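You operate a simulated robot arm through the tools that you are given. There is no shell and no other tool.

The job below is to be done with a simulated robot arm. You get a single attempt, and the scene is never put back.

TASK
Glue a stick across the board at each mark on the card.
Fine: one dab a mark; put the glue back in its cup.

It is judged by the outcome, as a careful person would: the job done as asked, and still so three seconds after it is handed in. It fails if anything else is knocked over, pushed out of place, dropped, spilled or broken.

THE ROBOT
A 5-joint arm with a two-finger parallel gripper, fixed in place. Base frame: the origin is at the foot of the arm, x ahead of it, y to its left, z up. Readings come in mm, degrees, newtons and seconds.
With the tool pointing down near the work surface it reaches from about 260 to 680 mm from the base axis. Its first joint turns from -66.0 to 66.0 degrees. The tool tilts only in the upright plane through the base axis and itself; it spins freely about its own axis. Payload 2.9 kg.
The tool frame sits at the grasp point between the pads (the TCP): z along the fingers, y along the line on which they close. The tips reach 30 mm beyond it. The gripper opens to 110 mm. The fingers are 20 mm wide and 10 mm thick; the gripper's body (48 by 112 mm) begins 55 mm behind the TCP.
Orientation is that of the tool frame in the base frame, as a unit quaternion [x, y, z, w]. With the fingers straight down and closing along the base's y, the tool's x points along the base's -x, its y along +y and its z along -z.

THE INTERFACE
- The arm moves only by the tool step_arm. Its argument "targets" is a list of rows, each an object of numbers (a shift or turn left out is 0, a gripper value left out holds the last): "tx", "ty", "tz": the shift along the base's x, y, z in units of 25 mm (1.0 is 25 mm); "wx", "wy", "wz": the turn, a rotation vector about the base's x, y, z in units of 6 degrees (1.0 is 6 degrees); "gripper": the closure in counts, from 0 (fully open) to 255 (shut). In form: [{"tx": .., "ty": .., "tz": .., "wx": .., "wy": .., "wz": .., "gripper": ..}, ...]. A call has 1 to 20 rows; each row shifts and turns the commanded pose from where the row before left it. A call with a number of a shift or a turn outside -1 to 1 is refused whole. A row lasts 0.2 s, in which the tool goes at most 50 mm and 8.6 degrees; a call with a longer step from one row to the next is refused whole, and so is a gripper value outside its range. A pose out of reach is approached as far as the arm can. The call stops where the force on the tool passes 60 N (or 10 N more than at its start, if that is more) or the arm is blocked; 0.2 s more then pass. The fingers move at their own pace (about 108 mm/s each) and stop on an object; they squeeze with about 43 N. The grip force told is the motor's: it shows also when the fingers shut on nothing. Time passes only in rows, and 0.2 s behind the last, so rows that do not move let the fingers close. It gives the time, the measured TCP pose, the force on the tool (base axes), the opening and the grip force at its end, in the units of the frame above (readings bear some noise), with the torque about the TCP (base axes, N m) and any sound that the robot's microphone picked up.
- Cameras (640 x 400 px; columns grow to the right, rows downward): "scene" is fixed at [22.2, -445, 598.5]; the picture's right is [0.87, -0.48, 0.00], its down [-0.30, -0.53, -0.79] and it looks along [0.38, 0.69, -0.61] (base axes); focal length 342 px, centre (320, 200). "wrist" rides on the gripper at [72, 17, -103] in the tool frame; the picture's right is [-0.23, 0.97, 0.00], its down [-0.76, -0.18, -0.62] and it looks along [-0.61, -0.14, 0.78] (tool axes); focal length 222 px, centre (320, 200). There is no depth. A picture from a camera that has moved, and an enlarged one, comes with that camera's place and axes in the base frame and with its lens.
- grab_frame(camera): a new picture of that camera. The clock stands still meanwhile.
- enlarge(camera, box): a new picture of the part [left, top, right, bottom] of that camera's present view, enlarged. The clock stands still meanwhile.
- hand_in(): hands the job in; it is judged then, once.

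Places have to be worked out from the pictures, the camera data and where the tool is seen. Open the gripper and draw the arm clear of the work before you hand the job in, unless the task says otherwise.

The tools are called after "Call:" as a command line: name --argument value ..., lists and objects as JSON in quotes. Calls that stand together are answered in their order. step_arm: Moves the arm, as the interface text tells. Its arguments: {"type":"object","properties":{"targets":{"type":"array"}},"required":["targets"]} The other tools are called the same way: grab_frame (camera) takes a picture; enlarge (camera, box) takes an enlarged picture of a part of a camera's view; hand_in () hands the job in.

At the start:

```text
time_s: 0.0
tcp_pos: [390.8, 100.0, 317.5]
ee_rot: [0.0, 1.0, -0.001, 0.0]
contact_force: [-0.3, 0.9, -1.0]
wrist_torque: [0.01, 0.02, 0.02]
gripper_width: 110.0
gripper_force: 0.0
```

scene: 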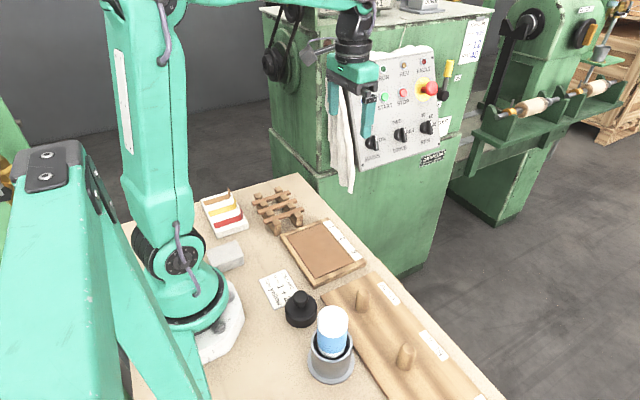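
wrist: 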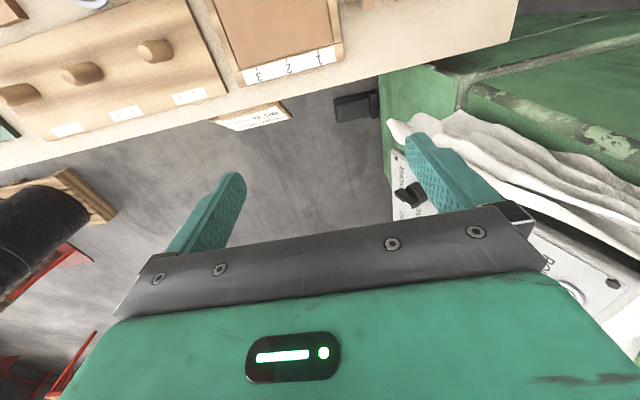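

I start by looking closely at the scene, to find the card, board, sticks and glue.

Call:
enlarge --camera "scene" --box '[180, 170, 380, 295]'

Call:
enlarge --camera "scene" --box '[240, 250, 400, 350]'

Call:
enlarge --camera "scene" --box '[280, 260, 504, 400]'

```text
3.20 times, centred on (280, 232) of scene
camera zoom: at [22.2, -445.0, 598.5], right [0.87, -0.48, 0.0], down [-0.3, -0.53, -0.79], along [0.38, 0.69, -0.61], focal length 1094 px, centre (448, 96)
```

zoom: 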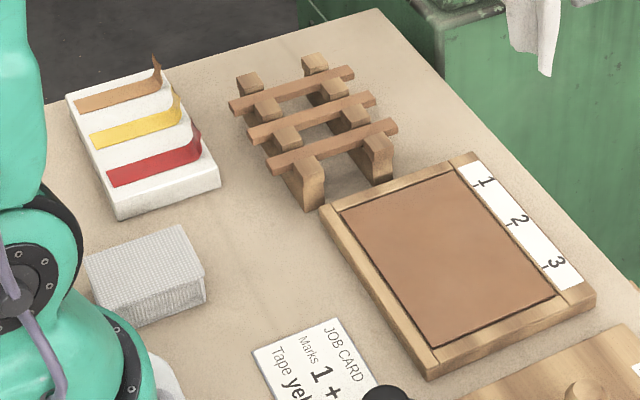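

```text
4.00 times, centred on (320, 300) of scene
camera zoom: at [22.2, -445.0, 598.5], right [0.87, -0.48, 0.0], down [-0.3, -0.53, -0.79], along [0.38, 0.69, -0.61], focal length 1368 px, centre (320, -200)
```

zoom: 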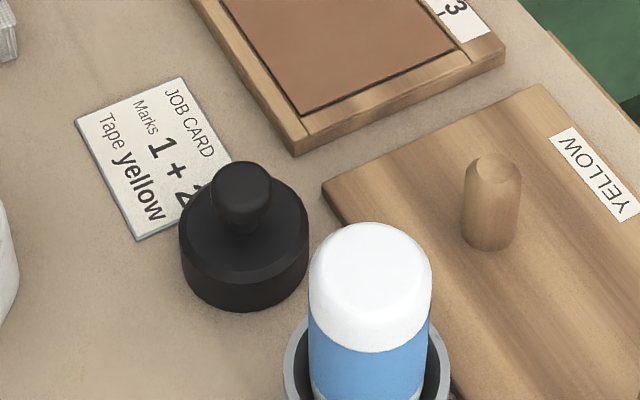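

```text
2.86 times, centred on (392, 330) of scene
camera zoom: at [22.2, -445.0, 598.5], right [0.87, -0.48, 0.0], down [-0.3, -0.53, -0.79], along [0.38, 0.69, -0.61], focal length 977 px, centre (114, -171)
```

zoom: 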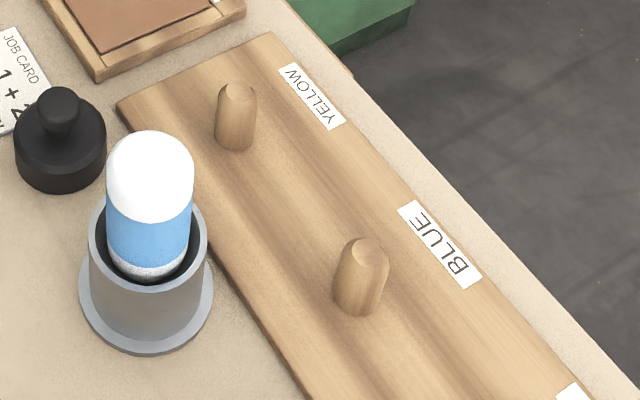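

The scene view shows a framed board with marks 1–3, three sticks on a rack, a glue stick in a grey cup, and a job card partly hidden by a black weight. I'll spin the tool half a turn so that the wrist camera looks back towards the base and can read the card.

Call:
step_arm --targets '[{"wz": 1, "ty": -0.3}, {"wz": 1, "ty": -0.3}, {"wz": 1, "ty": -0.3}, {"wz": 1, "ty": -0.3}, {"wz": 1, "ty": -0.3}, {"wz": 1, "ty": -0.3}, {"wz": 1, "ty": -0.3}, {"wz": 1, "ty": -0.3}, {"wz": 1, "ty": -0.3}, {"wz": 1, "ty": -0.3}, {"wz": 1, "ty": -0.3}, {"wz": 1, "ty": -0.3}, {"wz": 1, "ty": -0.3}, {"wz": 1, "ty": -0.3}, {"wz": 1, "ty": -0.3}, {"wz": 1, "ty": -0.3}, {"wz": 1, "ty": -0.3}, {"wz": 1, "ty": -0.3}, {"wz": 1, "ty": -0.3}, {"wz": 1, "ty": -0.3}]'

Call:
step_arm --targets '[{"wz": 1}, {"wz": 1}, {"wz": 1}, {"wz": 1}, {"wz": 1}, {"wz": 1}, {"wz": 1}, {"wz": 1}, {"wz": 1}, {"wz": 1}]'

Call:
grab_frame --camera "wrist"

Call:
grab_frame --camera "scene"

```text
time_s: 4.2
tcp_pos: [391.5, -49.9, 319.4]
ee_rot: [0.866, -0.499, 0.0, -0.001]
contact_force: [1.0, 0.9, 0.2]
wrist_torque: [0.01, -0.02, 0.04]
gripper_width: 110.0
gripper_force: 0.1
```

```text
time_s: 6.4
tcp_pos: [390.6, 47.1, 318.2]
ee_rot: [1.0, -0.005, 0.001, 0.001]
contact_force: [0.9, 0.4, 0.5]
wrist_torque: [0.05, 0.0, -0.02]
gripper_width: 109.9
gripper_force: 0.2
out of reach, approached as far as the arm can: row 8, 9, 10
```

```text
taken
camera wrist: at [461.9, 29.6, 421.8], right [-0.24, -0.97, 0.0], down [-0.76, 0.19, 0.62], along [-0.61, 0.15, -0.78], focal length 222 px, centre (320, 200)
```

wrist: 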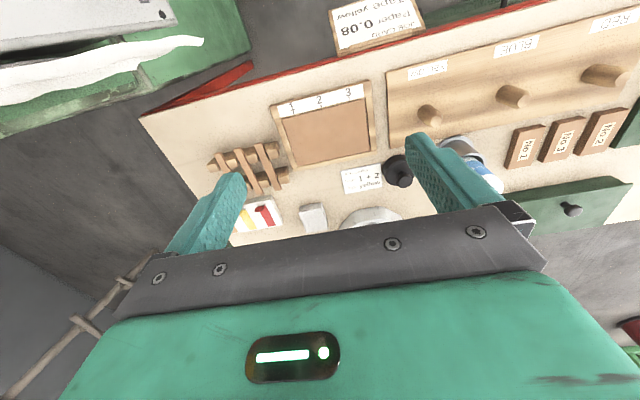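

```text
taken
```

scene: 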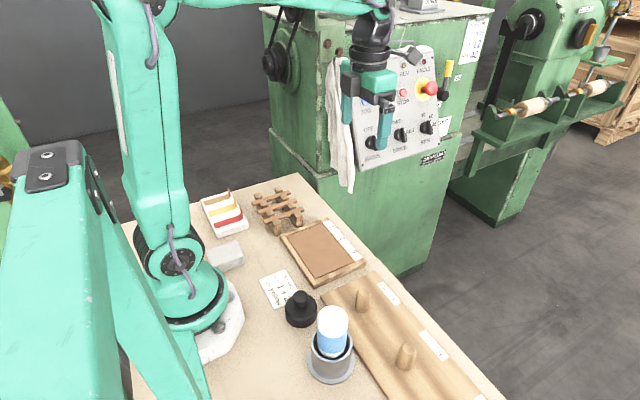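

The roll limit pulled the tool to y≈47, but the view is useful. I'll zoom in on the card, the board and the glue.

Call:
enlarge --camera "wrist" --box '[330, 150, 426, 210]'

Call:
enlarge --camera "wrist" --box '[260, 75, 388, 175]'

Call:
enlarge --camera "wrist" --box '[190, 130, 310, 230]'

Call:
enlarge --camera "wrist" --box '[320, 0, 448, 60]'

```text
6.67 times, centred on (378, 180) of wrist
camera zoom: at [461.9, 29.6, 421.8], right [-0.24, -0.97, 0.0], down [-0.76, 0.19, 0.62], along [-0.61, 0.15, -0.78], focal length 1481 px, centre (-67, 333)
```

zoom: 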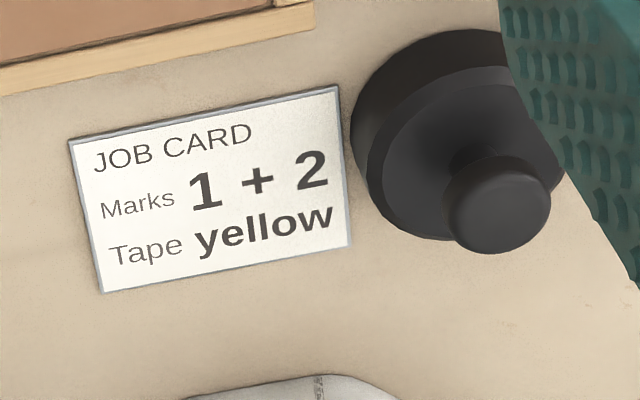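

```text
4.00 times, centred on (324, 125) of wrist
camera zoom: at [461.9, 29.6, 421.8], right [-0.24, -0.97, 0.0], down [-0.76, 0.19, 0.62], along [-0.61, 0.15, -0.78], focal length 888 px, centre (304, 500)
```

zoom: 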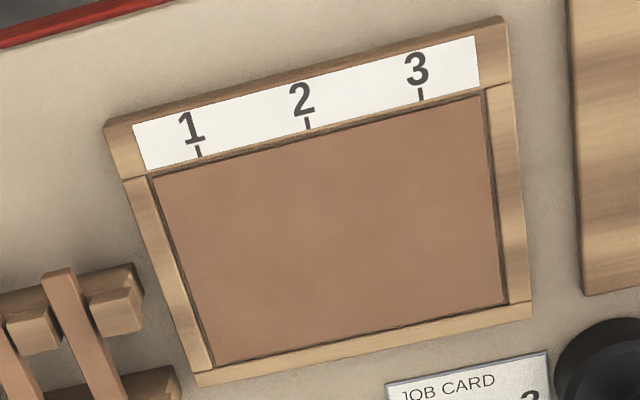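

```text
4.00 times, centred on (250, 180) of wrist
camera zoom: at [461.9, 29.6, 421.8], right [-0.24, -0.97, 0.0], down [-0.76, 0.19, 0.62], along [-0.61, 0.15, -0.78], focal length 888 px, centre (600, 280)
```

zoom: 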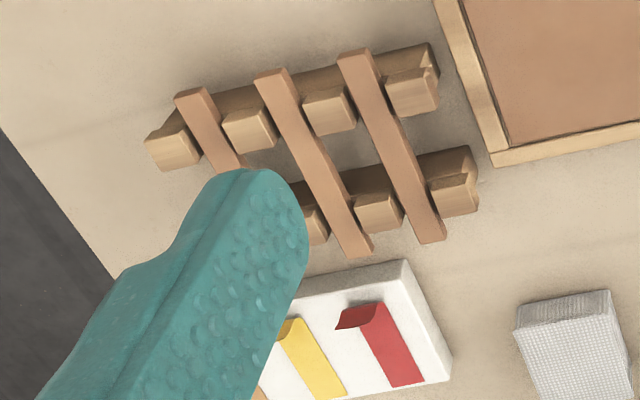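

```text
5.00 times, centred on (384, 30) of wrist
camera zoom: at [461.9, 29.6, 421.8], right [-0.24, -0.97, 0.0], down [-0.76, 0.19, 0.62], along [-0.61, 0.15, -0.78], focal length 1111 px, centre (0, 1050)
```

zoom: 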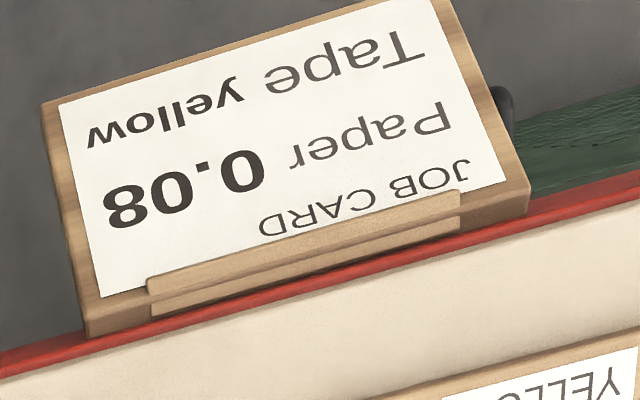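

The card reads Marks 1 + 2, so sticks go at marks 1 (y≈105) and 2 (y≈55). Next I look at the glue in its cup and at the board edges more closely.

Call:
enlarge --camera "scene" --box '[284, 290, 380, 390]'

Call:
enlarge --camera "scene" --box '[270, 210, 380, 290]'

Call:
enlarge --camera "scene" --box '[240, 180, 320, 240]'

Call:
enlarge --camera "wrist" --box '[380, 100, 540, 200]'

```text
4.00 times, centred on (332, 340) of scene
camera zoom: at [22.2, -445.0, 598.5], right [0.87, -0.48, 0.0], down [-0.3, -0.53, -0.79], along [0.38, 0.69, -0.61], focal length 1368 px, centre (272, -360)
```

zoom: 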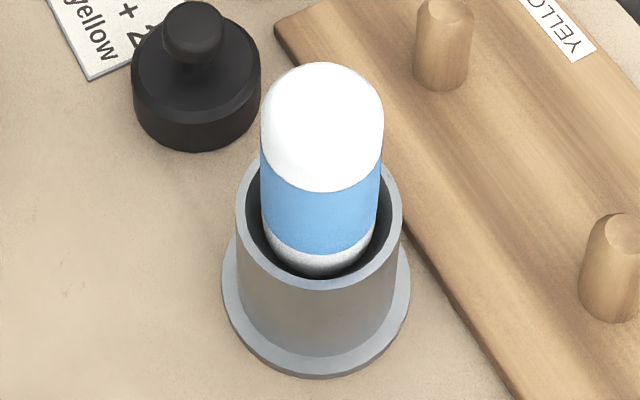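

```text
5.00 times, centred on (325, 250) of scene
camera zoom: at [22.2, -445.0, 598.5], right [0.87, -0.48, 0.0], down [-0.3, -0.53, -0.79], along [0.38, 0.69, -0.61], focal length 1710 px, centre (295, -50)
```

zoom: 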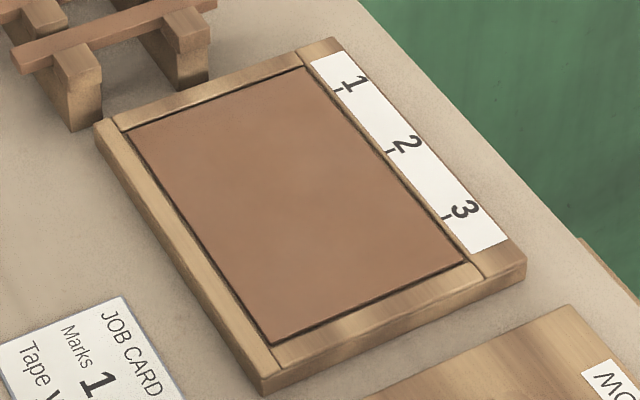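

```text
6.67 times, centred on (280, 210) of scene
camera zoom: at [22.2, -445.0, 598.5], right [0.87, -0.48, 0.0], down [-0.3, -0.53, -0.79], along [0.38, 0.69, -0.61], focal length 2280 px, centre (587, 133)
```

zoom: 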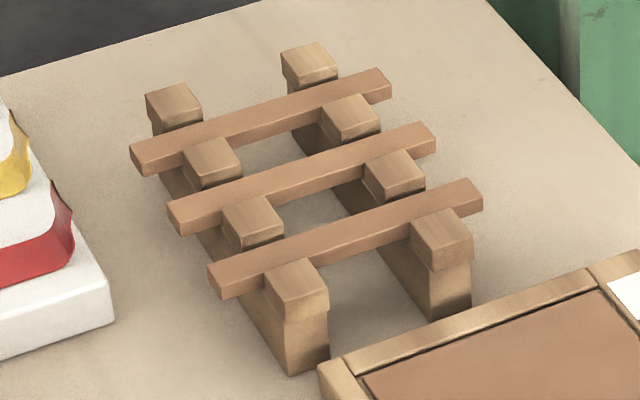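

```text
4.00 times, centred on (460, 150) of wrist
camera zoom: at [461.9, 29.6, 421.8], right [-0.24, -0.97, 0.0], down [-0.76, 0.19, 0.62], along [-0.61, 0.15, -0.78], focal length 888 px, centre (-240, 400)
```

zoom: 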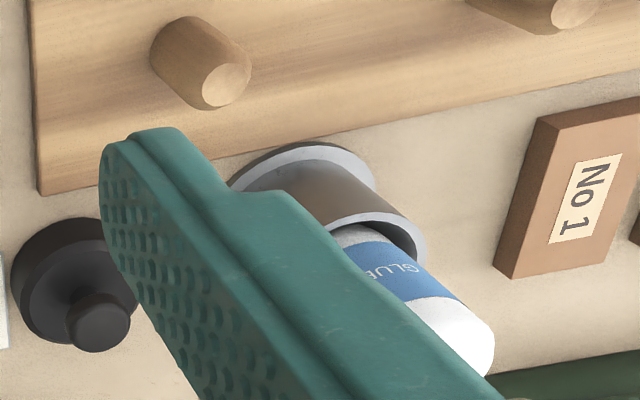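

The glue bottle stands nozzle-down in the cup at about (183, -193), with its dome top at about z 158. I turn the tool to a closing direction along x (a quarter turn back), in free space, to prepare for gripping the bottle.

Call:
step_arm --targets '[{"wz": -1}, {"wz": -1}, {"wz": -1}, {"wz": -1}, {"wz": -1}, {"wz": -1}, {"wz": -1}, {"wz": -1}, {"wz": -1}, {"wz": -1}, {"wz": -1}, {"wz": -1}, {"wz": -1}, {"wz": -1}, {"wz": -1}]'

```text
time_s: 9.6
tcp_pos: [390.4, 45.4, 319.1]
ee_rot: [-0.706, 0.708, 0.0, 0.0]
contact_force: [1.2, 0.6, -0.5]
wrist_torque: [0.0, -0.03, -0.02]
gripper_width: 109.9
gripper_force: 0.1
```

The commanded pose now follows the reached one. I move high above the area near the cup to look down at the bottle.

Call:
step_arm --targets '[{"tx": -0.53, "ty": -0.72}, {"tx": -0.53, "ty": -0.72}, {"tx": -0.53, "ty": -0.72}, {"tx": -0.53, "ty": -0.72}, {"tx": -0.53, "ty": -0.72}, {"tx": -0.53, "ty": -0.72}, {"tx": -0.53, "ty": -0.72}, {"tx": -0.53, "ty": -0.72}, {"tx": -0.53, "ty": -0.72}, {"tx": -0.53, "ty": -0.72}, {"tx": -0.53, "ty": -0.72}, {"tx": -0.53, "ty": -0.72}]'

Call:
grab_frame --camera "wrist"

Call:
grab_frame --camera "scene"

```text
time_s: 12.2
tcp_pos: [231.2, -171.1, 317.4]
ee_rot: [0.707, -0.707, 0.0, 0.0]
contact_force: [0.6, -0.8, 0.4]
wrist_torque: [-0.02, -0.02, -0.02]
gripper_width: 110.1
gripper_force: 0.0
```

```text
taken
camera wrist: at [213.7, -243.4, 421.5], right [-0.97, 0.23, 0.0], down [0.18, 0.76, 0.62], along [0.14, 0.61, -0.78], focal length 222 px, centre (320, 200)
```

wrist: 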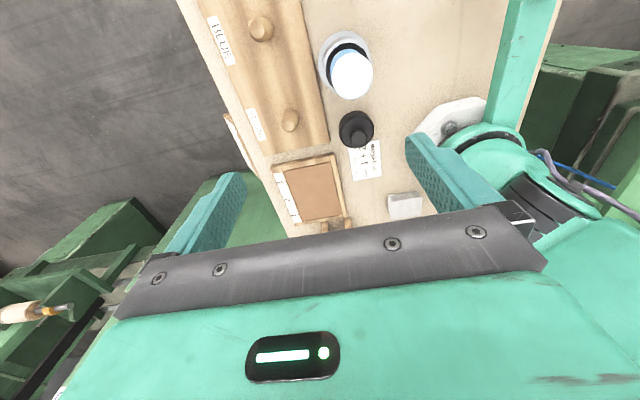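

```text
taken
```

scene: 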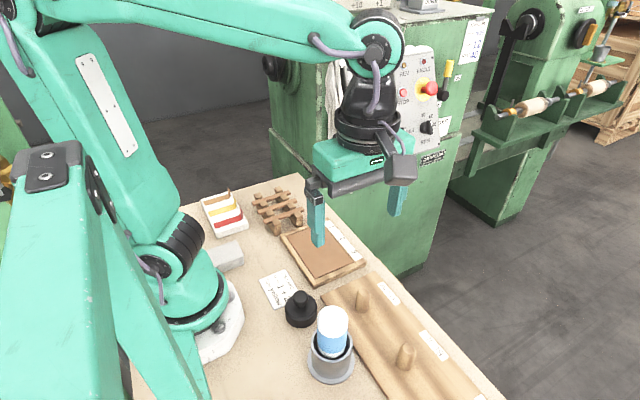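

The wrist view shows the bottle and cup from above. I zoom in to fix the bottle's centre.

Call:
enlarge --camera "wrist" --box '[290, 20, 402, 90]'

Call:
enlarge --camera "scene" --box '[300, 295, 364, 385]'

```text
5.71 times, centred on (346, 55) of wrist
camera zoom: at [213.7, -243.4, 421.5], right [-0.97, 0.23, 0.0], down [0.18, 0.76, 0.62], along [0.14, 0.61, -0.78], focal length 1269 px, centre (171, 1029)
```

zoom: 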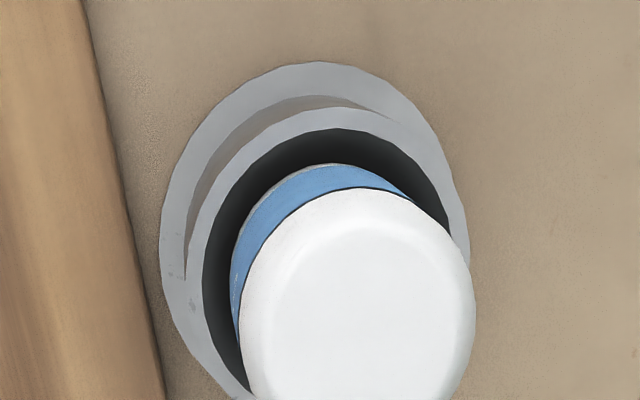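

```text
4.44 times, centred on (332, 340) of scene
camera zoom: at [22.2, -444.9, 598.5], right [0.87, -0.48, 0.0], down [-0.3, -0.53, -0.79], along [0.38, 0.69, -0.61], focal length 1520 px, centre (267, -422)
```

zoom: 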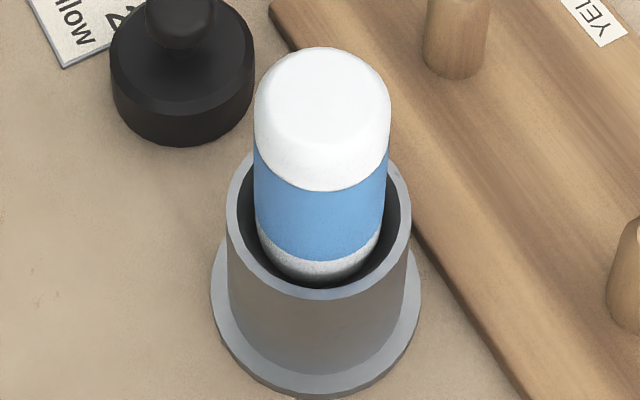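

Both views put the bottle's axis near (186, -189), about 46 mm in diameter. I move above it with the tips at about z 200, still clear of the dome, and check alignment between the fingers.

Call:
step_arm --targets '[{"tx": -0.3, "ty": -0.12, "tz": -0.58}, {"tx": -0.3, "ty": -0.12, "tz": -0.58}, {"tx": -0.3, "ty": -0.12, "tz": -0.58}, {"tx": -0.3, "ty": -0.12, "tz": -0.58}, {"tx": -0.3, "ty": -0.12, "tz": -0.58}, {"tx": -0.3, "ty": -0.12, "tz": -0.58}]'

Call:
grab_frame --camera "wrist"

Call:
grab_frame --camera "scene"

```text
time_s: 13.6
tcp_pos: [187.1, -188.5, 232.5]
ee_rot: [-0.707, 0.707, -0.001, 0.0]
contact_force: [0.2, -0.5, -0.5]
wrist_torque: [0.0, -0.03, -0.01]
gripper_width: 110.2
gripper_force: 0.1
```

```text
taken
camera wrist: at [170.0, -259.5, 335.5], right [-0.97, 0.23, 0.0], down [0.18, 0.76, 0.62], along [0.14, 0.61, -0.78], focal length 222 px, centre (320, 200)
```

wrist: 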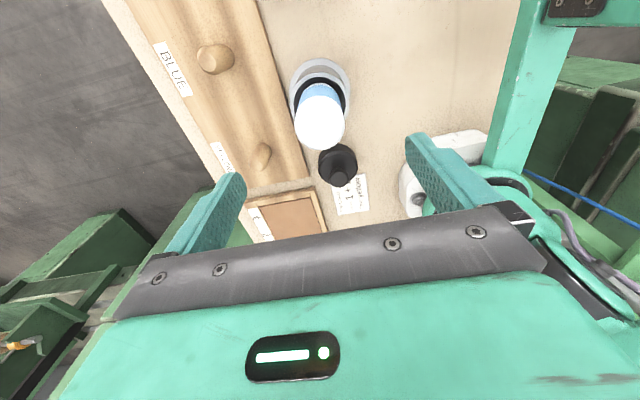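

```text
taken
```

scene: 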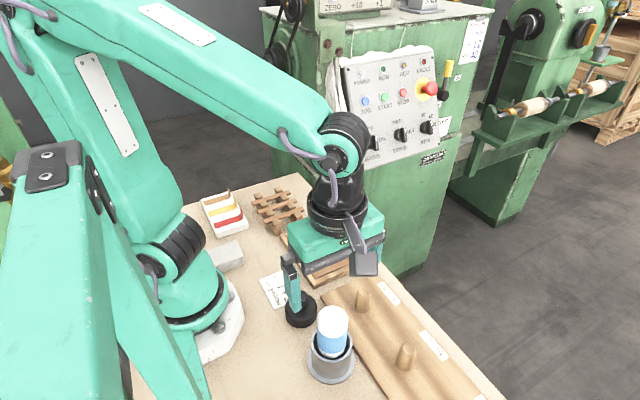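

The tool is over the bottle. I zoom the wrist view once more for the exact centre.

Call:
enlarge --camera "wrist" --box '[264, 50, 376, 160]'

```text
3.64 times, centred on (320, 105) of wrist
camera zoom: at [170.0, -259.5, 335.5], right [-0.97, 0.23, 0.0], down [0.18, 0.76, 0.62], along [0.14, 0.61, -0.78], focal length 808 px, centre (320, 546)
```

zoom: 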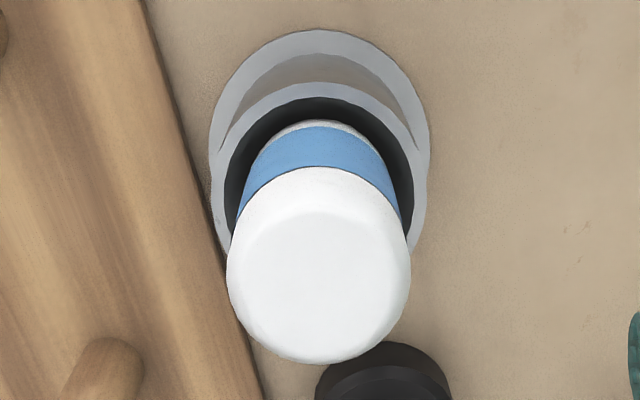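

The bottle's axis comes out at (186.3, -190), almost under the TCP. I make the small correction and lower the open fingers around it to TCP z≈118 (tips ~88, above the cup rim).

Call:
step_arm --targets '[{"tx": -0.03, "ty": -0.06}, {"tz": -0.7}, {"tz": -0.7}, {"tz": -0.7}, {"tz": -0.7}, {"tz": -0.7}, {"tz": -0.6}, {"tz": -0.48}, {}]'

Call:
grab_frame --camera "wrist"

Call:
grab_frame --camera "scene"

```text
time_s: 15.6
tcp_pos: [185.0, -189.6, 119.1]
ee_rot: [-0.707, 0.708, -0.001, 0.0]
contact_force: [0.1, 0.1, 0.3]
wrist_torque: [-0.02, 0.02, -0.02]
gripper_width: 109.9
gripper_force: 0.2
```

```text
taken
camera wrist: at [167.8, -261.3, 221.5], right [-0.97, 0.23, 0.0], down [0.18, 0.76, 0.62], along [0.14, 0.61, -0.78], focal length 222 px, centre (320, 200)
```

wrist: 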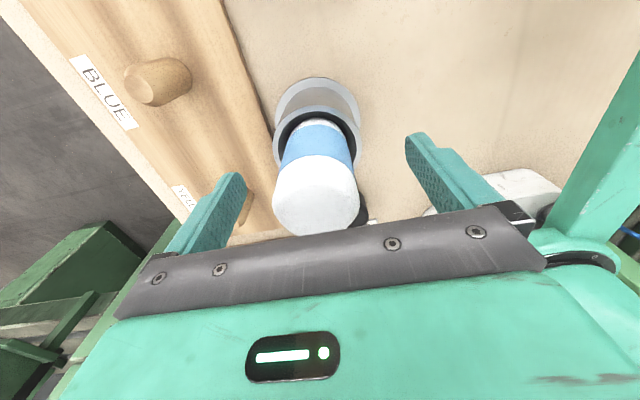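

```text
taken
```

scene: 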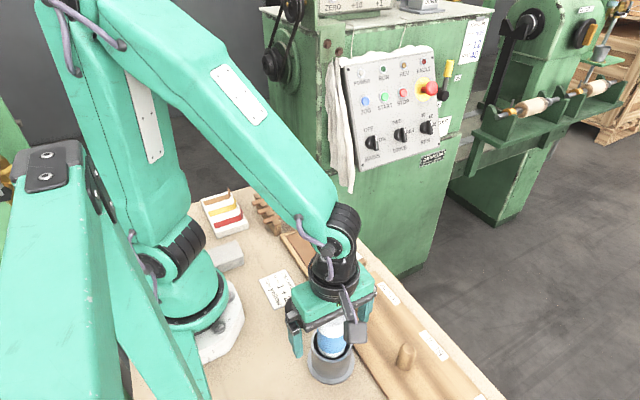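

The bottle sits midway between the fingers, maybe 1 mm towards +x. I shift that little, then close in stages to avoid jerking the bottle.

Call:
step_arm --targets '[{"tx": 0.05, "gripper": 110}, {"gripper": 130}, {"gripper": 138}, {"gripper": 144}, {"gripper": 150}, {"gripper": 156}, {"gripper": 162}]'

Call:
grab_frame --camera "wrist"

```text
time_s: 17.2
tcp_pos: [186.0, -188.5, 118.2]
ee_rot: [0.707, -0.707, 0.001, 0.001]
contact_force: [18.5, 6.2, 3.2]
wrist_torque: [0.32, -1.16, -0.05]
gripper_width: 47.2
gripper_force: 42.9
```

```text
taken
camera wrist: at [169.4, -261.3, 221.7], right [-0.97, 0.23, 0.0], down [0.18, 0.76, 0.62], along [0.14, 0.6, -0.78], focal length 222 px, centre (320, 200)
```

wrist: 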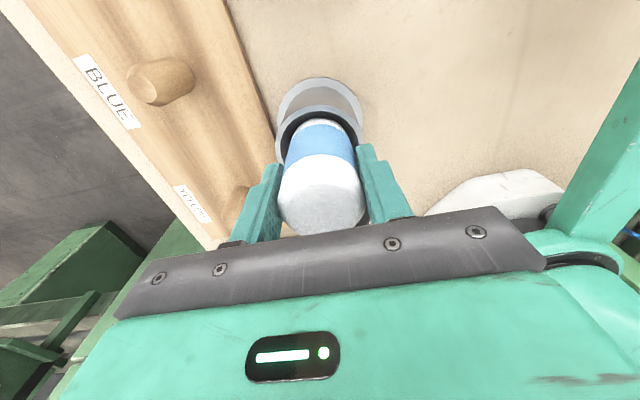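

The bottle is gripped (47 mm), but a side force of 18 N along +x shows it bears on the cup. I shift +x by about 1 mm to relieve it before lifting.

Call:
step_arm --targets '[{"tx": 0.04, "gripper": 162}, {}]'

Call:
enlarge --camera "wrist" --box '[240, 60, 420, 240]'

Call:
enlarge --camera "scene" --box '[270, 270, 398, 390]'

```text
time_s: 17.8
tcp_pos: [188.4, -188.7, 117.8]
ee_rot: [-0.707, 0.708, -0.001, 0.0]
contact_force: [8.4, -5.6, 7.1]
wrist_torque: [-0.26, -0.44, 0.03]
gripper_width: 46.9
gripper_force: 43.0
```

```text
2.22 times, centred on (330, 150) of wrist
camera zoom: at [170.1, -261.0, 221.1], right [-0.97, 0.23, 0.0], down [0.18, 0.76, 0.62], along [0.14, 0.61, -0.78], focal length 494 px, centre (298, 311)
```

zoom: 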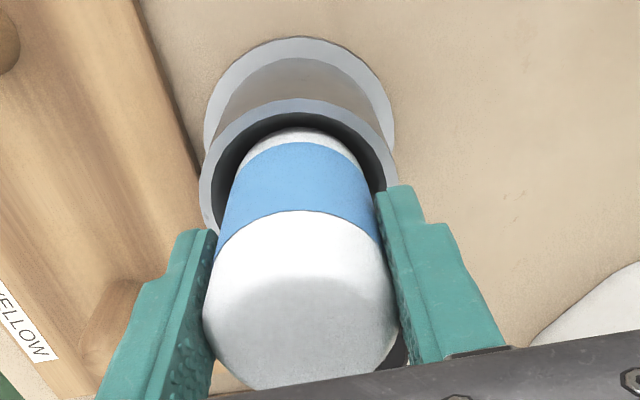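

```text
3.33 times, centred on (334, 330) of scene
camera zoom: at [22.2, -444.9, 598.5], right [0.87, -0.48, 0.0], down [-0.3, -0.53, -0.79], along [0.38, 0.69, -0.61], focal length 1140 px, centre (273, -233)
```

zoom: 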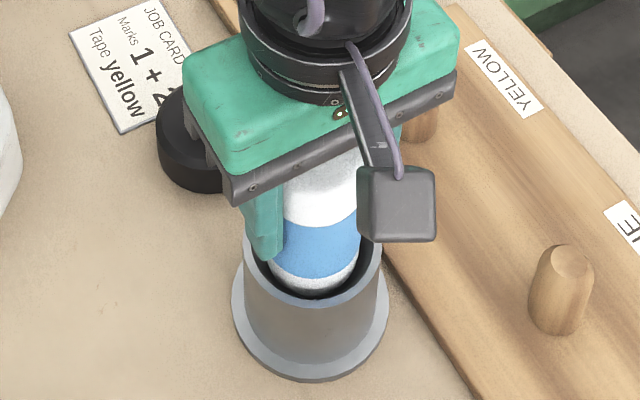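

The side force dropped to 8 N. I shift a further 0.7 mm and lift slightly to relieve the rest.

Call:
step_arm --targets '[{"tx": 0.025, "ty": -0.015, "tz": 0.02}, {}]'

```text
time_s: 18.4
tcp_pos: [188.1, -189.1, 117.3]
ee_rot: [0.707, -0.707, 0.0, 0.0]
contact_force: [9.5, -7.0, 0.1]
wrist_torque: [-0.42, -0.61, -0.01]
gripper_width: 47.1
gripper_force: 42.9
```

The remaining force acts about 60 mm below the TCP, at the cup's wall, pushing towards (+x, -y). I follow it by another millimetre in both directions and re-read.

Call:
step_arm --targets '[{"tx": 0.04, "ty": -0.04}, {}]'

```text
time_s: 19.0
tcp_pos: [188.2, -188.9, 117.5]
ee_rot: [0.707, -0.707, -0.001, -0.001]
contact_force: [3.1, -0.3, 2.1]
wrist_torque: [0.05, -0.12, -0.03]
gripper_width: 46.9
gripper_force: 43.0
```

The side force is nearly gone. I lift slowly at first and check that the cup stays put.

Call:
step_arm --targets '[{"tz": 0.1}, {"tz": 0.2}, {"tz": 0.3}, {"tz": 0.4}]'

Call:
grab_frame --camera "scene"

```text
time_s: 20.0
tcp_pos: [189.5, -189.5, 142.2]
ee_rot: [-0.707, 0.708, -0.001, 0.0]
contact_force: [0.0, -0.3, -1.6]
wrist_torque: [-0.01, 0.0, -0.01]
gripper_width: 46.8
gripper_force: 43.4
```

```text
taken
```

scene: 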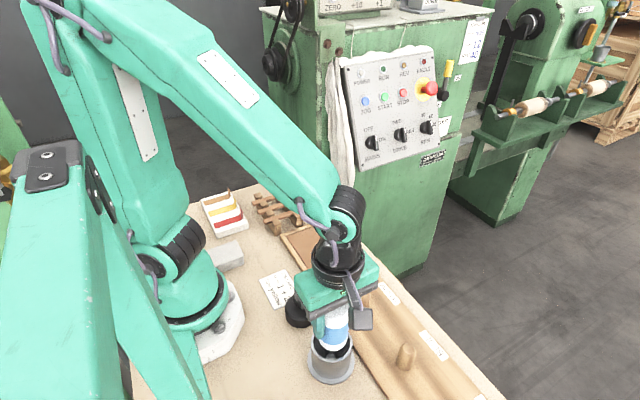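

The bottle comes free, no side load, and the cup has not moved. I keep lifting until the nozzle is clear of the rim and inspect it.

Call:
step_arm --targets '[{"tz": 0.6}, {"tz": 0.8}, {"tz": 0.8}, {"tz": 0.8}, {"tz": 0.8}]'

Call:
enlarge --camera "scene" --box '[260, 220, 420, 390]'

Call:
grab_frame --camera "wrist"

```text
time_s: 21.2
tcp_pos: [190.1, -189.2, 238.1]
ee_rot: [0.708, -0.706, 0.0, 0.0]
contact_force: [-0.1, 0.3, -1.0]
wrist_torque: [0.0, 0.04, 0.02]
gripper_width: 47.0
gripper_force: 42.9
```

```text
2.35 times, centred on (340, 305) of scene
camera zoom: at [22.2, -445.0, 598.5], right [0.87, -0.48, 0.0], down [-0.3, -0.53, -0.79], along [0.38, 0.69, -0.61], focal length 805 px, centre (273, -47)
```

zoom: 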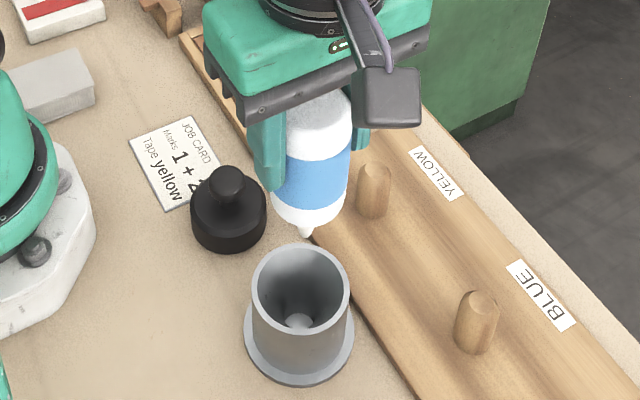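

```text
taken
camera wrist: at [172.6, -262.5, 340.6], right [-0.97, 0.23, 0.0], down [0.18, 0.76, 0.62], along [0.14, 0.61, -0.78], focal length 222 px, centre (320, 200)
```

wrist: 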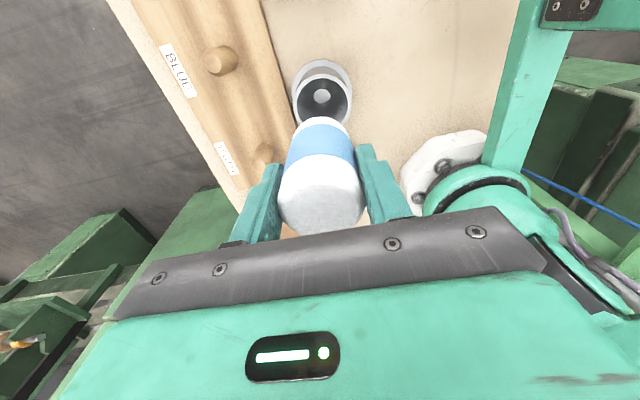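

The bottle has a tapered nozzle whose tip is about 112 mm below the TCP; the empty cup is undisturbed. I carry the bottle out and around at this height (nozzle ~z 126, clear of pegs and weight) to above mark 1.

Call:
step_arm --targets '[{"tx": 0.5, "ty": 0.35}, {"tx": 0.74, "ty": 0.53}, {"tx": 0.74, "ty": 0.53}, {"tx": 0.74, "ty": 0.53}, {"tx": 0.74, "ty": 0.53}, {"tx": 0.74, "ty": 0.53}, {"ty": 0.7}, {"ty": 0.7}, {"ty": 0.7}, {"ty": 0.7}, {"ty": 0.7}, {"ty": 0.7}, {"ty": 0.7}, {"ty": 0.7}, {"ty": 0.7}, {"ty": 0.7}, {"ty": 0.7}, {"ty": 0.6}, {"ty": 0.4}, {}]'

Call:
grab_frame --camera "scene"

Call:
grab_frame --camera "wrist"

```text
time_s: 25.4
tcp_pos: [294.5, 103.4, 236.2]
ee_rot: [-0.707, 0.707, 0.0, 0.0]
contact_force: [-0.4, -0.2, -1.7]
wrist_torque: [0.0, -0.02, 0.02]
gripper_width: 47.0
gripper_force: 43.3
```

```text
taken
```

scene: 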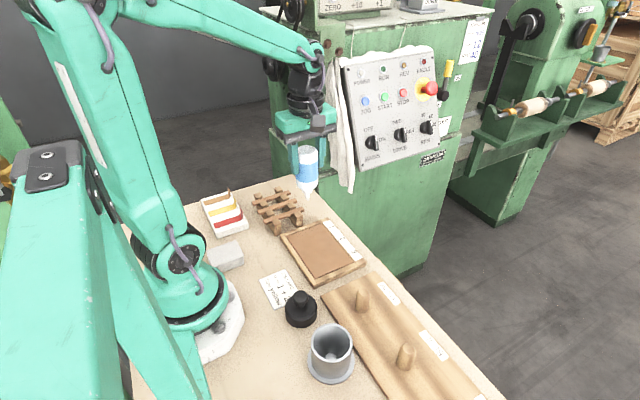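

```text
taken
camera wrist: at [277.8, 30.2, 340.3], right [-0.97, 0.23, 0.0], down [0.18, 0.76, 0.62], along [0.14, 0.61, -0.78], focal length 222 px, centre (320, 200)
```

wrist: 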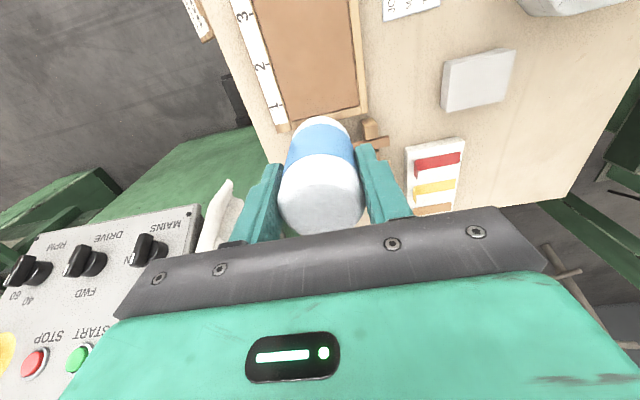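

I use this new view to refine the board corners and mark ticks.

Call:
enlarge --camera "wrist" --box '[224, 0, 384, 130]'

Call:
enlarge --camera "scene" --box '[240, 130, 370, 290]'

```text
3.08 times, centred on (304, 65) of wrist
camera zoom: at [277.8, 30.2, 340.3], right [-0.97, 0.23, 0.0], down [0.18, 0.76, 0.62], along [0.14, 0.61, -0.78], focal length 684 px, centre (369, 615)
```

zoom: 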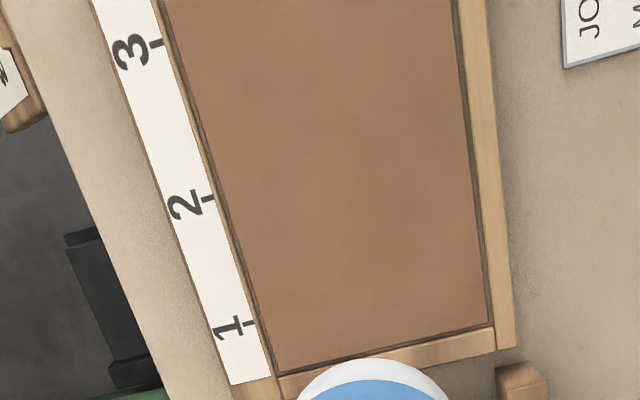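

```text
2.50 times, centred on (305, 210) of scene
camera zoom: at [22.2, -444.9, 598.5], right [0.87, -0.48, 0.0], down [-0.3, -0.53, -0.79], along [0.38, 0.69, -0.61], focal length 855 px, centre (358, 175)
```

zoom: 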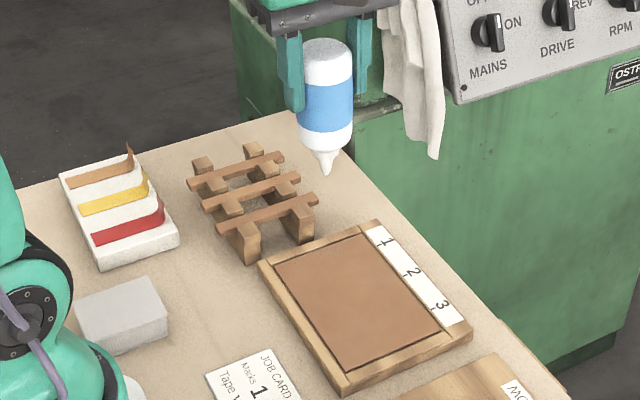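

Marks 1 and 2 are confirmed at y≈105.5 and 55.5, panel centre x≈294.5. I correct y by ~2 mm and lower to leave the nozzle some 25 mm above the panel.

Call:
step_arm --targets '[{"ty": 0.1}, {"tz": -0.6}, {"tz": -0.7}, {"tz": -0.7}, {"tz": -0.7}, {"tz": -0.6}, {}, {}]'

Call:
enlarge --camera "scene" --box '[250, 150, 378, 290]'

```text
time_s: 27.2
tcp_pos: [294.3, 103.8, 154.8]
ee_rot: [-0.706, 0.708, 0.0, 0.0]
contact_force: [-1.4, -0.3, -0.8]
wrist_torque: [-0.02, 0.0, -0.01]
gripper_width: 47.0
gripper_force: 43.0
```

```text
2.86 times, centred on (314, 220) of scene
camera zoom: at [22.2, -445.0, 598.5], right [0.87, -0.48, 0.0], down [-0.3, -0.53, -0.79], along [0.38, 0.69, -0.61], focal length 977 px, centre (337, 143)
```

zoom: 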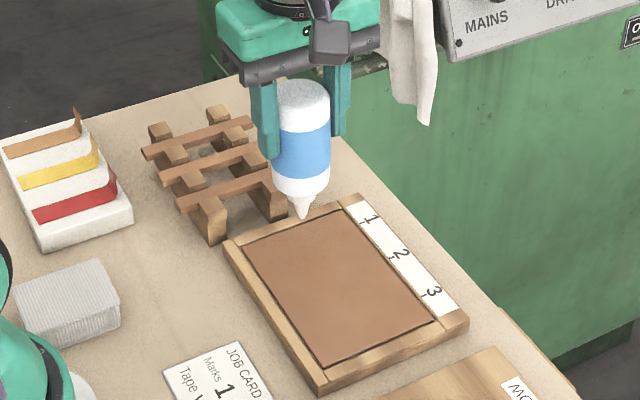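

The nozzle tip is about 108 mm below the TCP and above mark 1's line. I lower a further 22 mm, then will approach in millimetre steps watching the force.

Call:
step_arm --targets '[{"ty": 0.03, "tz": -0.4}, {"tz": -0.3}, {"tz": -0.18}, {}]'

Call:
enlarge --camera "scene" --box '[270, 190, 350, 260]'

```text
time_s: 28.2
tcp_pos: [294.3, 104.8, 132.2]
ee_rot: [-0.707, 0.707, 0.0, 0.001]
contact_force: [-0.1, -0.2, -1.4]
wrist_torque: [0.01, 0.0, -0.02]
gripper_width: 46.9
gripper_force: 43.4
```

```text
5.71 times, centred on (310, 225) of scene
camera zoom: at [22.2, -445.0, 598.5], right [0.87, -0.48, 0.0], down [-0.3, -0.53, -0.79], along [0.38, 0.69, -0.61], focal length 1954 px, centre (377, 57)
```

zoom: 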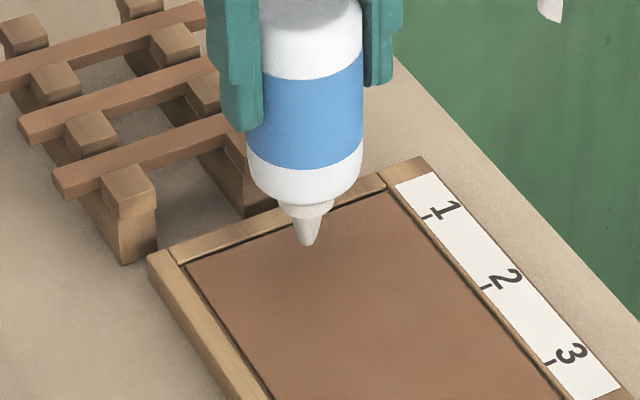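

By the picture the tip is some 7–8 mm above the panel on mark 1's line. I go down 5 mm then in 1 mm steps.

Call:
step_arm --targets '[{"tz": -0.12}, {"tz": -0.08}, {}]'

Call:
step_arm --targets '[{"tz": -0.04}, {}]'

```text
time_s: 29.0
tcp_pos: [294.7, 105.8, 129.1]
ee_rot: [0.707, -0.707, 0.0, 0.0]
contact_force: [-0.2, -0.2, -0.8]
wrist_torque: [-0.04, 0.02, 0.01]
gripper_width: 47.3
gripper_force: 43.1
```

```text
time_s: 29.6
tcp_pos: [294.1, 105.9, 128.2]
ee_rot: [0.707, -0.707, 0.0, 0.0]
contact_force: [0.5, 0.5, -0.9]
wrist_torque: [0.0, 0.0, 0.01]
gripper_width: 47.0
gripper_force: 43.2
```

No contact yet. I continue in 1 mm steps.

Call:
step_arm --targets '[{"tz": -0.04}, {}]'

Call:
step_arm --targets '[{"tz": -0.04}, {}]'

Call:
enlarge --camera "scene" --box '[285, 210, 335, 250]'

```text
time_s: 30.2
tcp_pos: [296.1, 106.0, 126.3]
ee_rot: [0.707, -0.707, -0.001, 0.0]
contact_force: [-0.5, 0.1, 0.1]
wrist_torque: [0.02, 0.0, 0.02]
gripper_width: 47.1
gripper_force: 43.4
```

```text
time_s: 30.8
tcp_pos: [294.8, 104.7, 126.3]
ee_rot: [-0.707, 0.707, 0.0, 0.0]
contact_force: [-2.4, 0.2, 6.9]
wrist_torque: [0.01, 0.19, 0.04]
gripper_width: 46.8
gripper_force: 43.2
```

```text
10.00 times, centred on (310, 230) of scene
camera zoom: at [22.2, -445.0, 598.5], right [0.87, -0.48, 0.0], down [-0.3, -0.53, -0.79], along [0.38, 0.69, -0.61], focal length 3420 px, centre (420, -100)
```

zoom: 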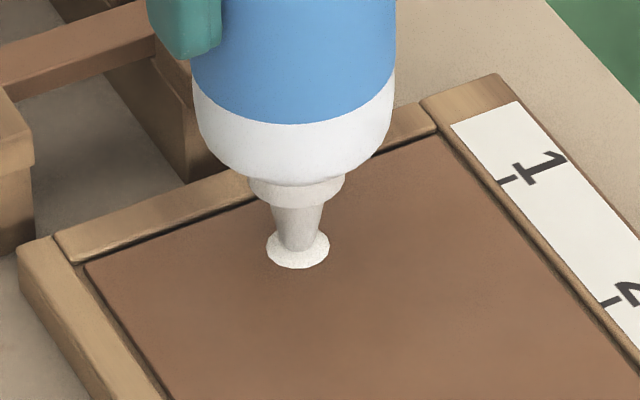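

Contact (≈7 N) and a white dab appeared on mark 1's line. I lift straight off, move 50 mm to mark 2, and check the first dab.

Call:
step_arm --targets '[{"tz": 0.1}, {"tz": 0.3}, {"tz": 0.4}, {"ty": -0.5}, {"ty": -0.5}, {"ty": -0.5}, {"ty": -0.5}, {}, {}]'

Call:
enlarge --camera "scene" --box '[270, 200, 370, 280]'

```text
time_s: 32.8
tcp_pos: [293.1, 55.1, 145.1]
ee_rot: [0.707, -0.707, 0.0, -0.001]
contact_force: [0.5, -0.3, -0.9]
wrist_torque: [-0.02, 0.01, -0.01]
gripper_width: 46.8
gripper_force: 43.1
```

```text
5.00 times, centred on (320, 240) of scene
camera zoom: at [22.2, -445.0, 598.5], right [0.87, -0.48, 0.0], down [-0.3, -0.53, -0.79], along [0.38, 0.69, -0.61], focal length 1710 px, centre (320, 0)
```

zoom: 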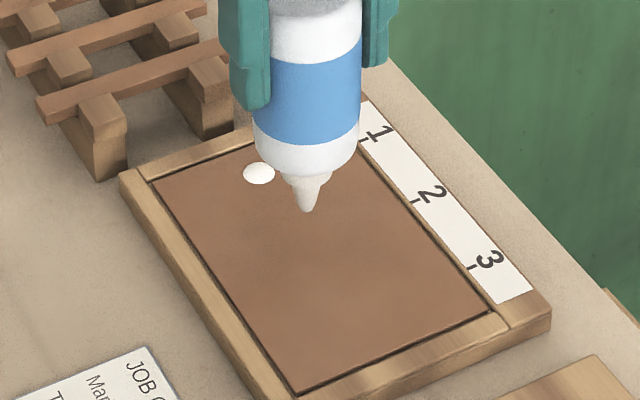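

Dab 1 sits well on its line (perhaps 2 mm to +y). For mark 2 I correct y by about −2 mm and lower 17 mm, then go in 1 mm steps.

Call:
step_arm --targets '[{"ty": -0.07}, {"tz": -0.4}, {"tz": -0.28}, {}]'

Call:
step_arm --targets '[{"tz": -0.04}, {}]'

Call:
enlarge --camera "scene" --box '[285, 215, 345, 265]'

```text
time_s: 33.8
tcp_pos: [293.3, 54.3, 128.7]
ee_rot: [-0.707, 0.707, 0.001, 0.0]
contact_force: [-0.1, -0.4, -0.8]
wrist_torque: [-0.03, -0.03, -0.01]
gripper_width: 46.9
gripper_force: 42.6
```

```text
time_s: 34.4
tcp_pos: [294.0, 53.6, 127.2]
ee_rot: [-0.707, 0.707, 0.0, 0.0]
contact_force: [-0.3, -0.2, -2.1]
wrist_torque: [0.03, 0.03, 0.05]
gripper_width: 47.0
gripper_force: 43.3
```

```text
8.00 times, centred on (315, 240) of scene
camera zoom: at [22.2, -445.0, 598.5], right [0.87, -0.48, 0.0], down [-0.3, -0.53, -0.79], along [0.38, 0.69, -0.61], focal length 2736 px, centre (360, -120)
```

zoom: 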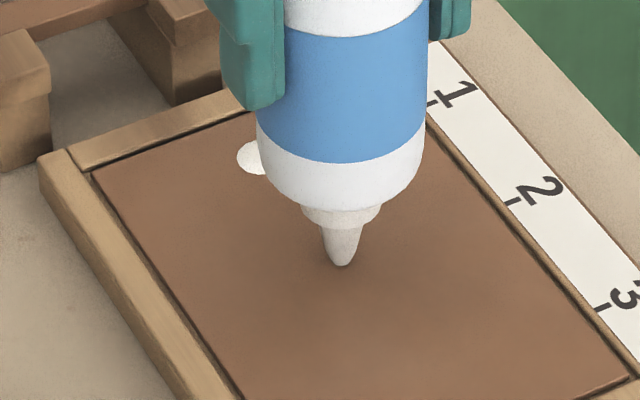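

The tip is just above mark 2's line. I go on with 1 mm steps until contact.

Call:
step_arm --targets '[{"tz": -0.04}, {}]'

```text
time_s: 35.0
tcp_pos: [293.9, 53.6, 127.8]
ee_rot: [-0.707, 0.708, 0.0, 0.0]
contact_force: [-0.2, -0.1, -1.8]
wrist_torque: [0.02, 0.01, 0.0]
gripper_width: 47.0
gripper_force: 42.9
```

No contact yet; one more millimetre.

Call:
step_arm --targets '[{"tz": -0.04}, {}]'

Call:
enlarge --camera "scene" --box '[285, 215, 345, 265]'

```text
time_s: 35.6
tcp_pos: [294.4, 54.1, 125.3]
ee_rot: [-0.707, 0.707, 0.0, 0.0]
contact_force: [-3.5, -1.6, 13.1]
wrist_torque: [-0.01, 0.41, -0.02]
gripper_width: 46.8
gripper_force: 42.7
```

```text
8.00 times, centred on (315, 240) of scene
camera zoom: at [22.2, -445.0, 598.5], right [0.87, -0.48, 0.0], down [-0.3, -0.53, -0.79], along [0.38, 0.69, -0.61], focal length 2736 px, centre (360, -120)
```

zoom: 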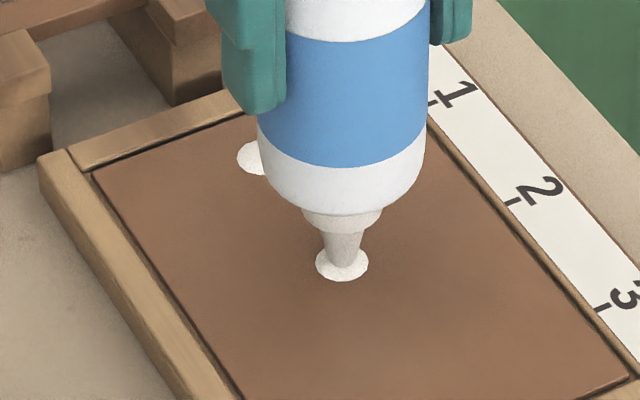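

Dab 2 is on mark 2's line. I lift straight off to the carrying height and look at both dabs.

Call:
step_arm --targets '[{"tz": 0.1}, {"tz": 0.4}, {"tz": 0.8}, {"tz": 0.8}, {"tz": 0.8}, {"tz": 0.8}, {"tz": 0.8}, {}]'

Call:
enlarge --camera "scene" --box '[270, 200, 370, 280]'

```text
time_s: 37.4
tcp_pos: [293.8, 53.9, 237.3]
ee_rot: [-0.707, 0.708, -0.001, 0.001]
contact_force: [-0.1, -1.0, -0.9]
wrist_torque: [0.0, -0.02, -0.01]
gripper_width: 46.6
gripper_force: 42.9
```

```text
5.00 times, centred on (320, 240) of scene
camera zoom: at [22.2, -445.0, 598.5], right [0.87, -0.48, 0.0], down [-0.3, -0.53, -0.79], along [0.38, 0.69, -0.61], focal length 1710 px, centre (320, 0)
```

zoom: 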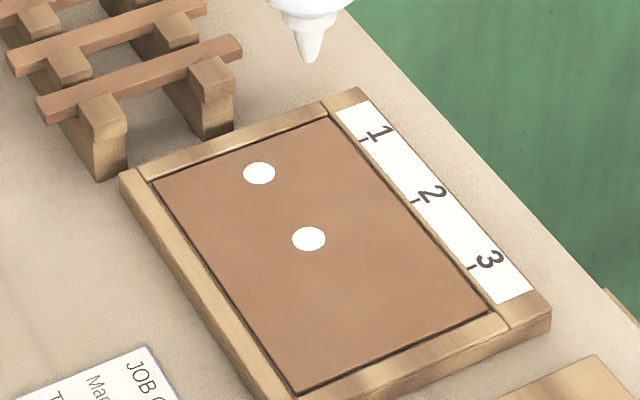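

Both dabs are single round dots on the lines of marks 1 and 2. I carry the bottle back along the same path to above the cup.

Call:
step_arm --targets '[{"ty": -0.4}, {"ty": -0.7}, {"ty": -0.7}, {"ty": -0.7}, {"ty": -0.7}, {"ty": -0.7}, {"ty": -0.7}, {"ty": -0.7}, {"ty": -0.7}, {"ty": -0.76}, {"tx": -0.74, "ty": -0.53}, {"tx": -0.74, "ty": -0.53}, {"tx": -0.74, "ty": -0.53}, {"tx": -0.74, "ty": -0.53}, {"tx": -0.74, "ty": -0.53}, {"tx": -0.5, "ty": -0.35}, {}, {}]'

Call:
grab_frame --camera "wrist"

Call:
enlarge --camera "scene" --box '[260, 220, 420, 390]'

```text
time_s: 41.2
tcp_pos: [188.2, -190.2, 238.8]
ee_rot: [0.708, -0.707, 0.0, 0.0]
contact_force: [-0.3, 0.3, -1.6]
wrist_torque: [0.02, 0.03, -0.01]
gripper_width: 46.7
gripper_force: 43.4
```

```text
taken
camera wrist: at [171.7, -262.5, 340.8], right [-0.97, 0.23, 0.0], down [0.18, 0.76, 0.62], along [0.14, 0.61, -0.78], focal length 222 px, centre (320, 200)
```

wrist: 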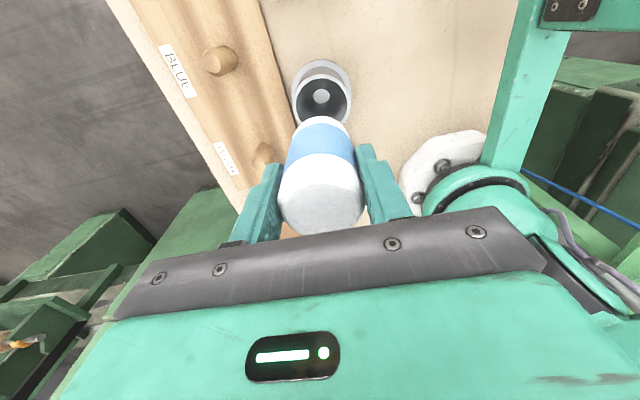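

```text
2.35 times, centred on (340, 305) of scene
camera zoom: at [22.2, -445.0, 598.5], right [0.87, -0.48, 0.0], down [-0.3, -0.53, -0.79], along [0.38, 0.69, -0.61], focal length 805 px, centre (273, -47)
```

zoom: 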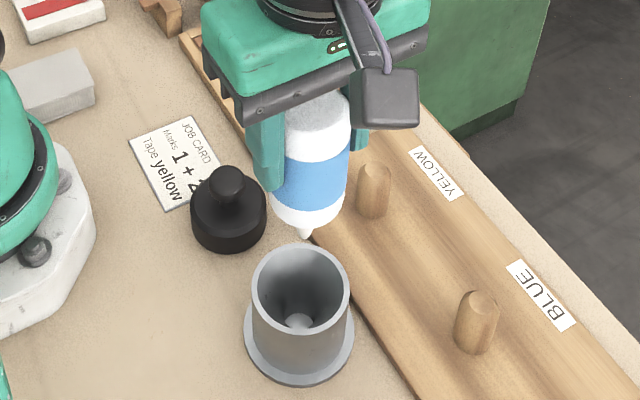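

The picture matches the one at lift-off. I lower the nozzle to just inside the rim and check clearance.

Call:
step_arm --targets '[{"tz": -0.6}, {"tz": -0.7}, {"tz": -0.7}, {"tz": -0.6}, {}]'

Call:
enlarge --camera "scene" --box '[280, 270, 400, 390]'

Call:
enlarge --camera "wrist" --box '[260, 40, 400, 240]'

```text
time_s: 42.4
tcp_pos: [188.5, -189.4, 172.5]
ee_rot: [0.707, -0.707, 0.0, 0.0]
contact_force: [0.4, 0.2, -1.2]
wrist_torque: [0.0, -0.02, 0.02]
gripper_width: 46.6
gripper_force: 43.2
```

```text
3.33 times, centred on (340, 330) of scene
camera zoom: at [22.2, -445.0, 598.5], right [0.87, -0.48, 0.0], down [-0.3, -0.53, -0.79], along [0.38, 0.69, -0.61], focal length 1140 px, centre (253, -233)
```

zoom: 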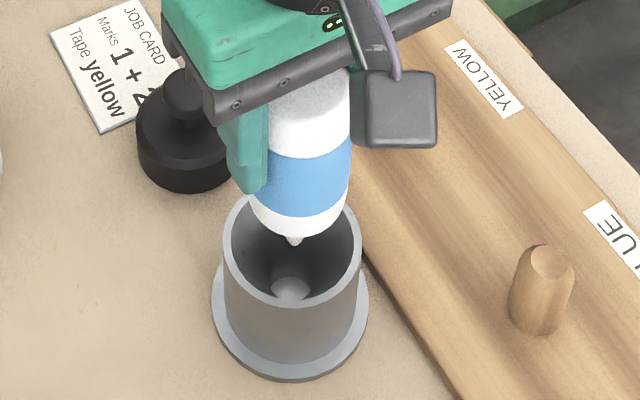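

```text
2.00 times, centred on (330, 140) of wrist
camera zoom: at [171.8, -261.8, 275.8], right [-0.97, 0.23, 0.0], down [0.18, 0.76, 0.62], along [0.14, 0.61, -0.78], focal length 444 px, centre (300, 320)
```

zoom: 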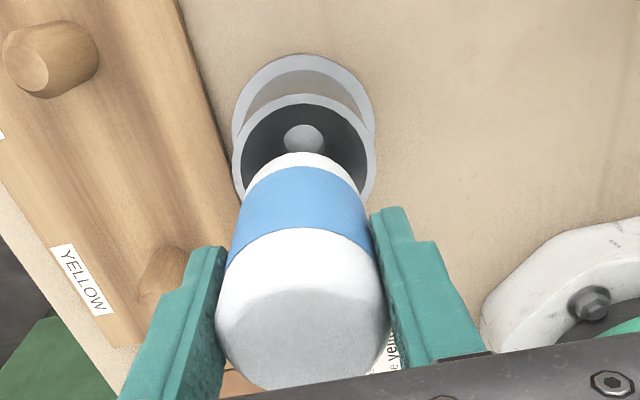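

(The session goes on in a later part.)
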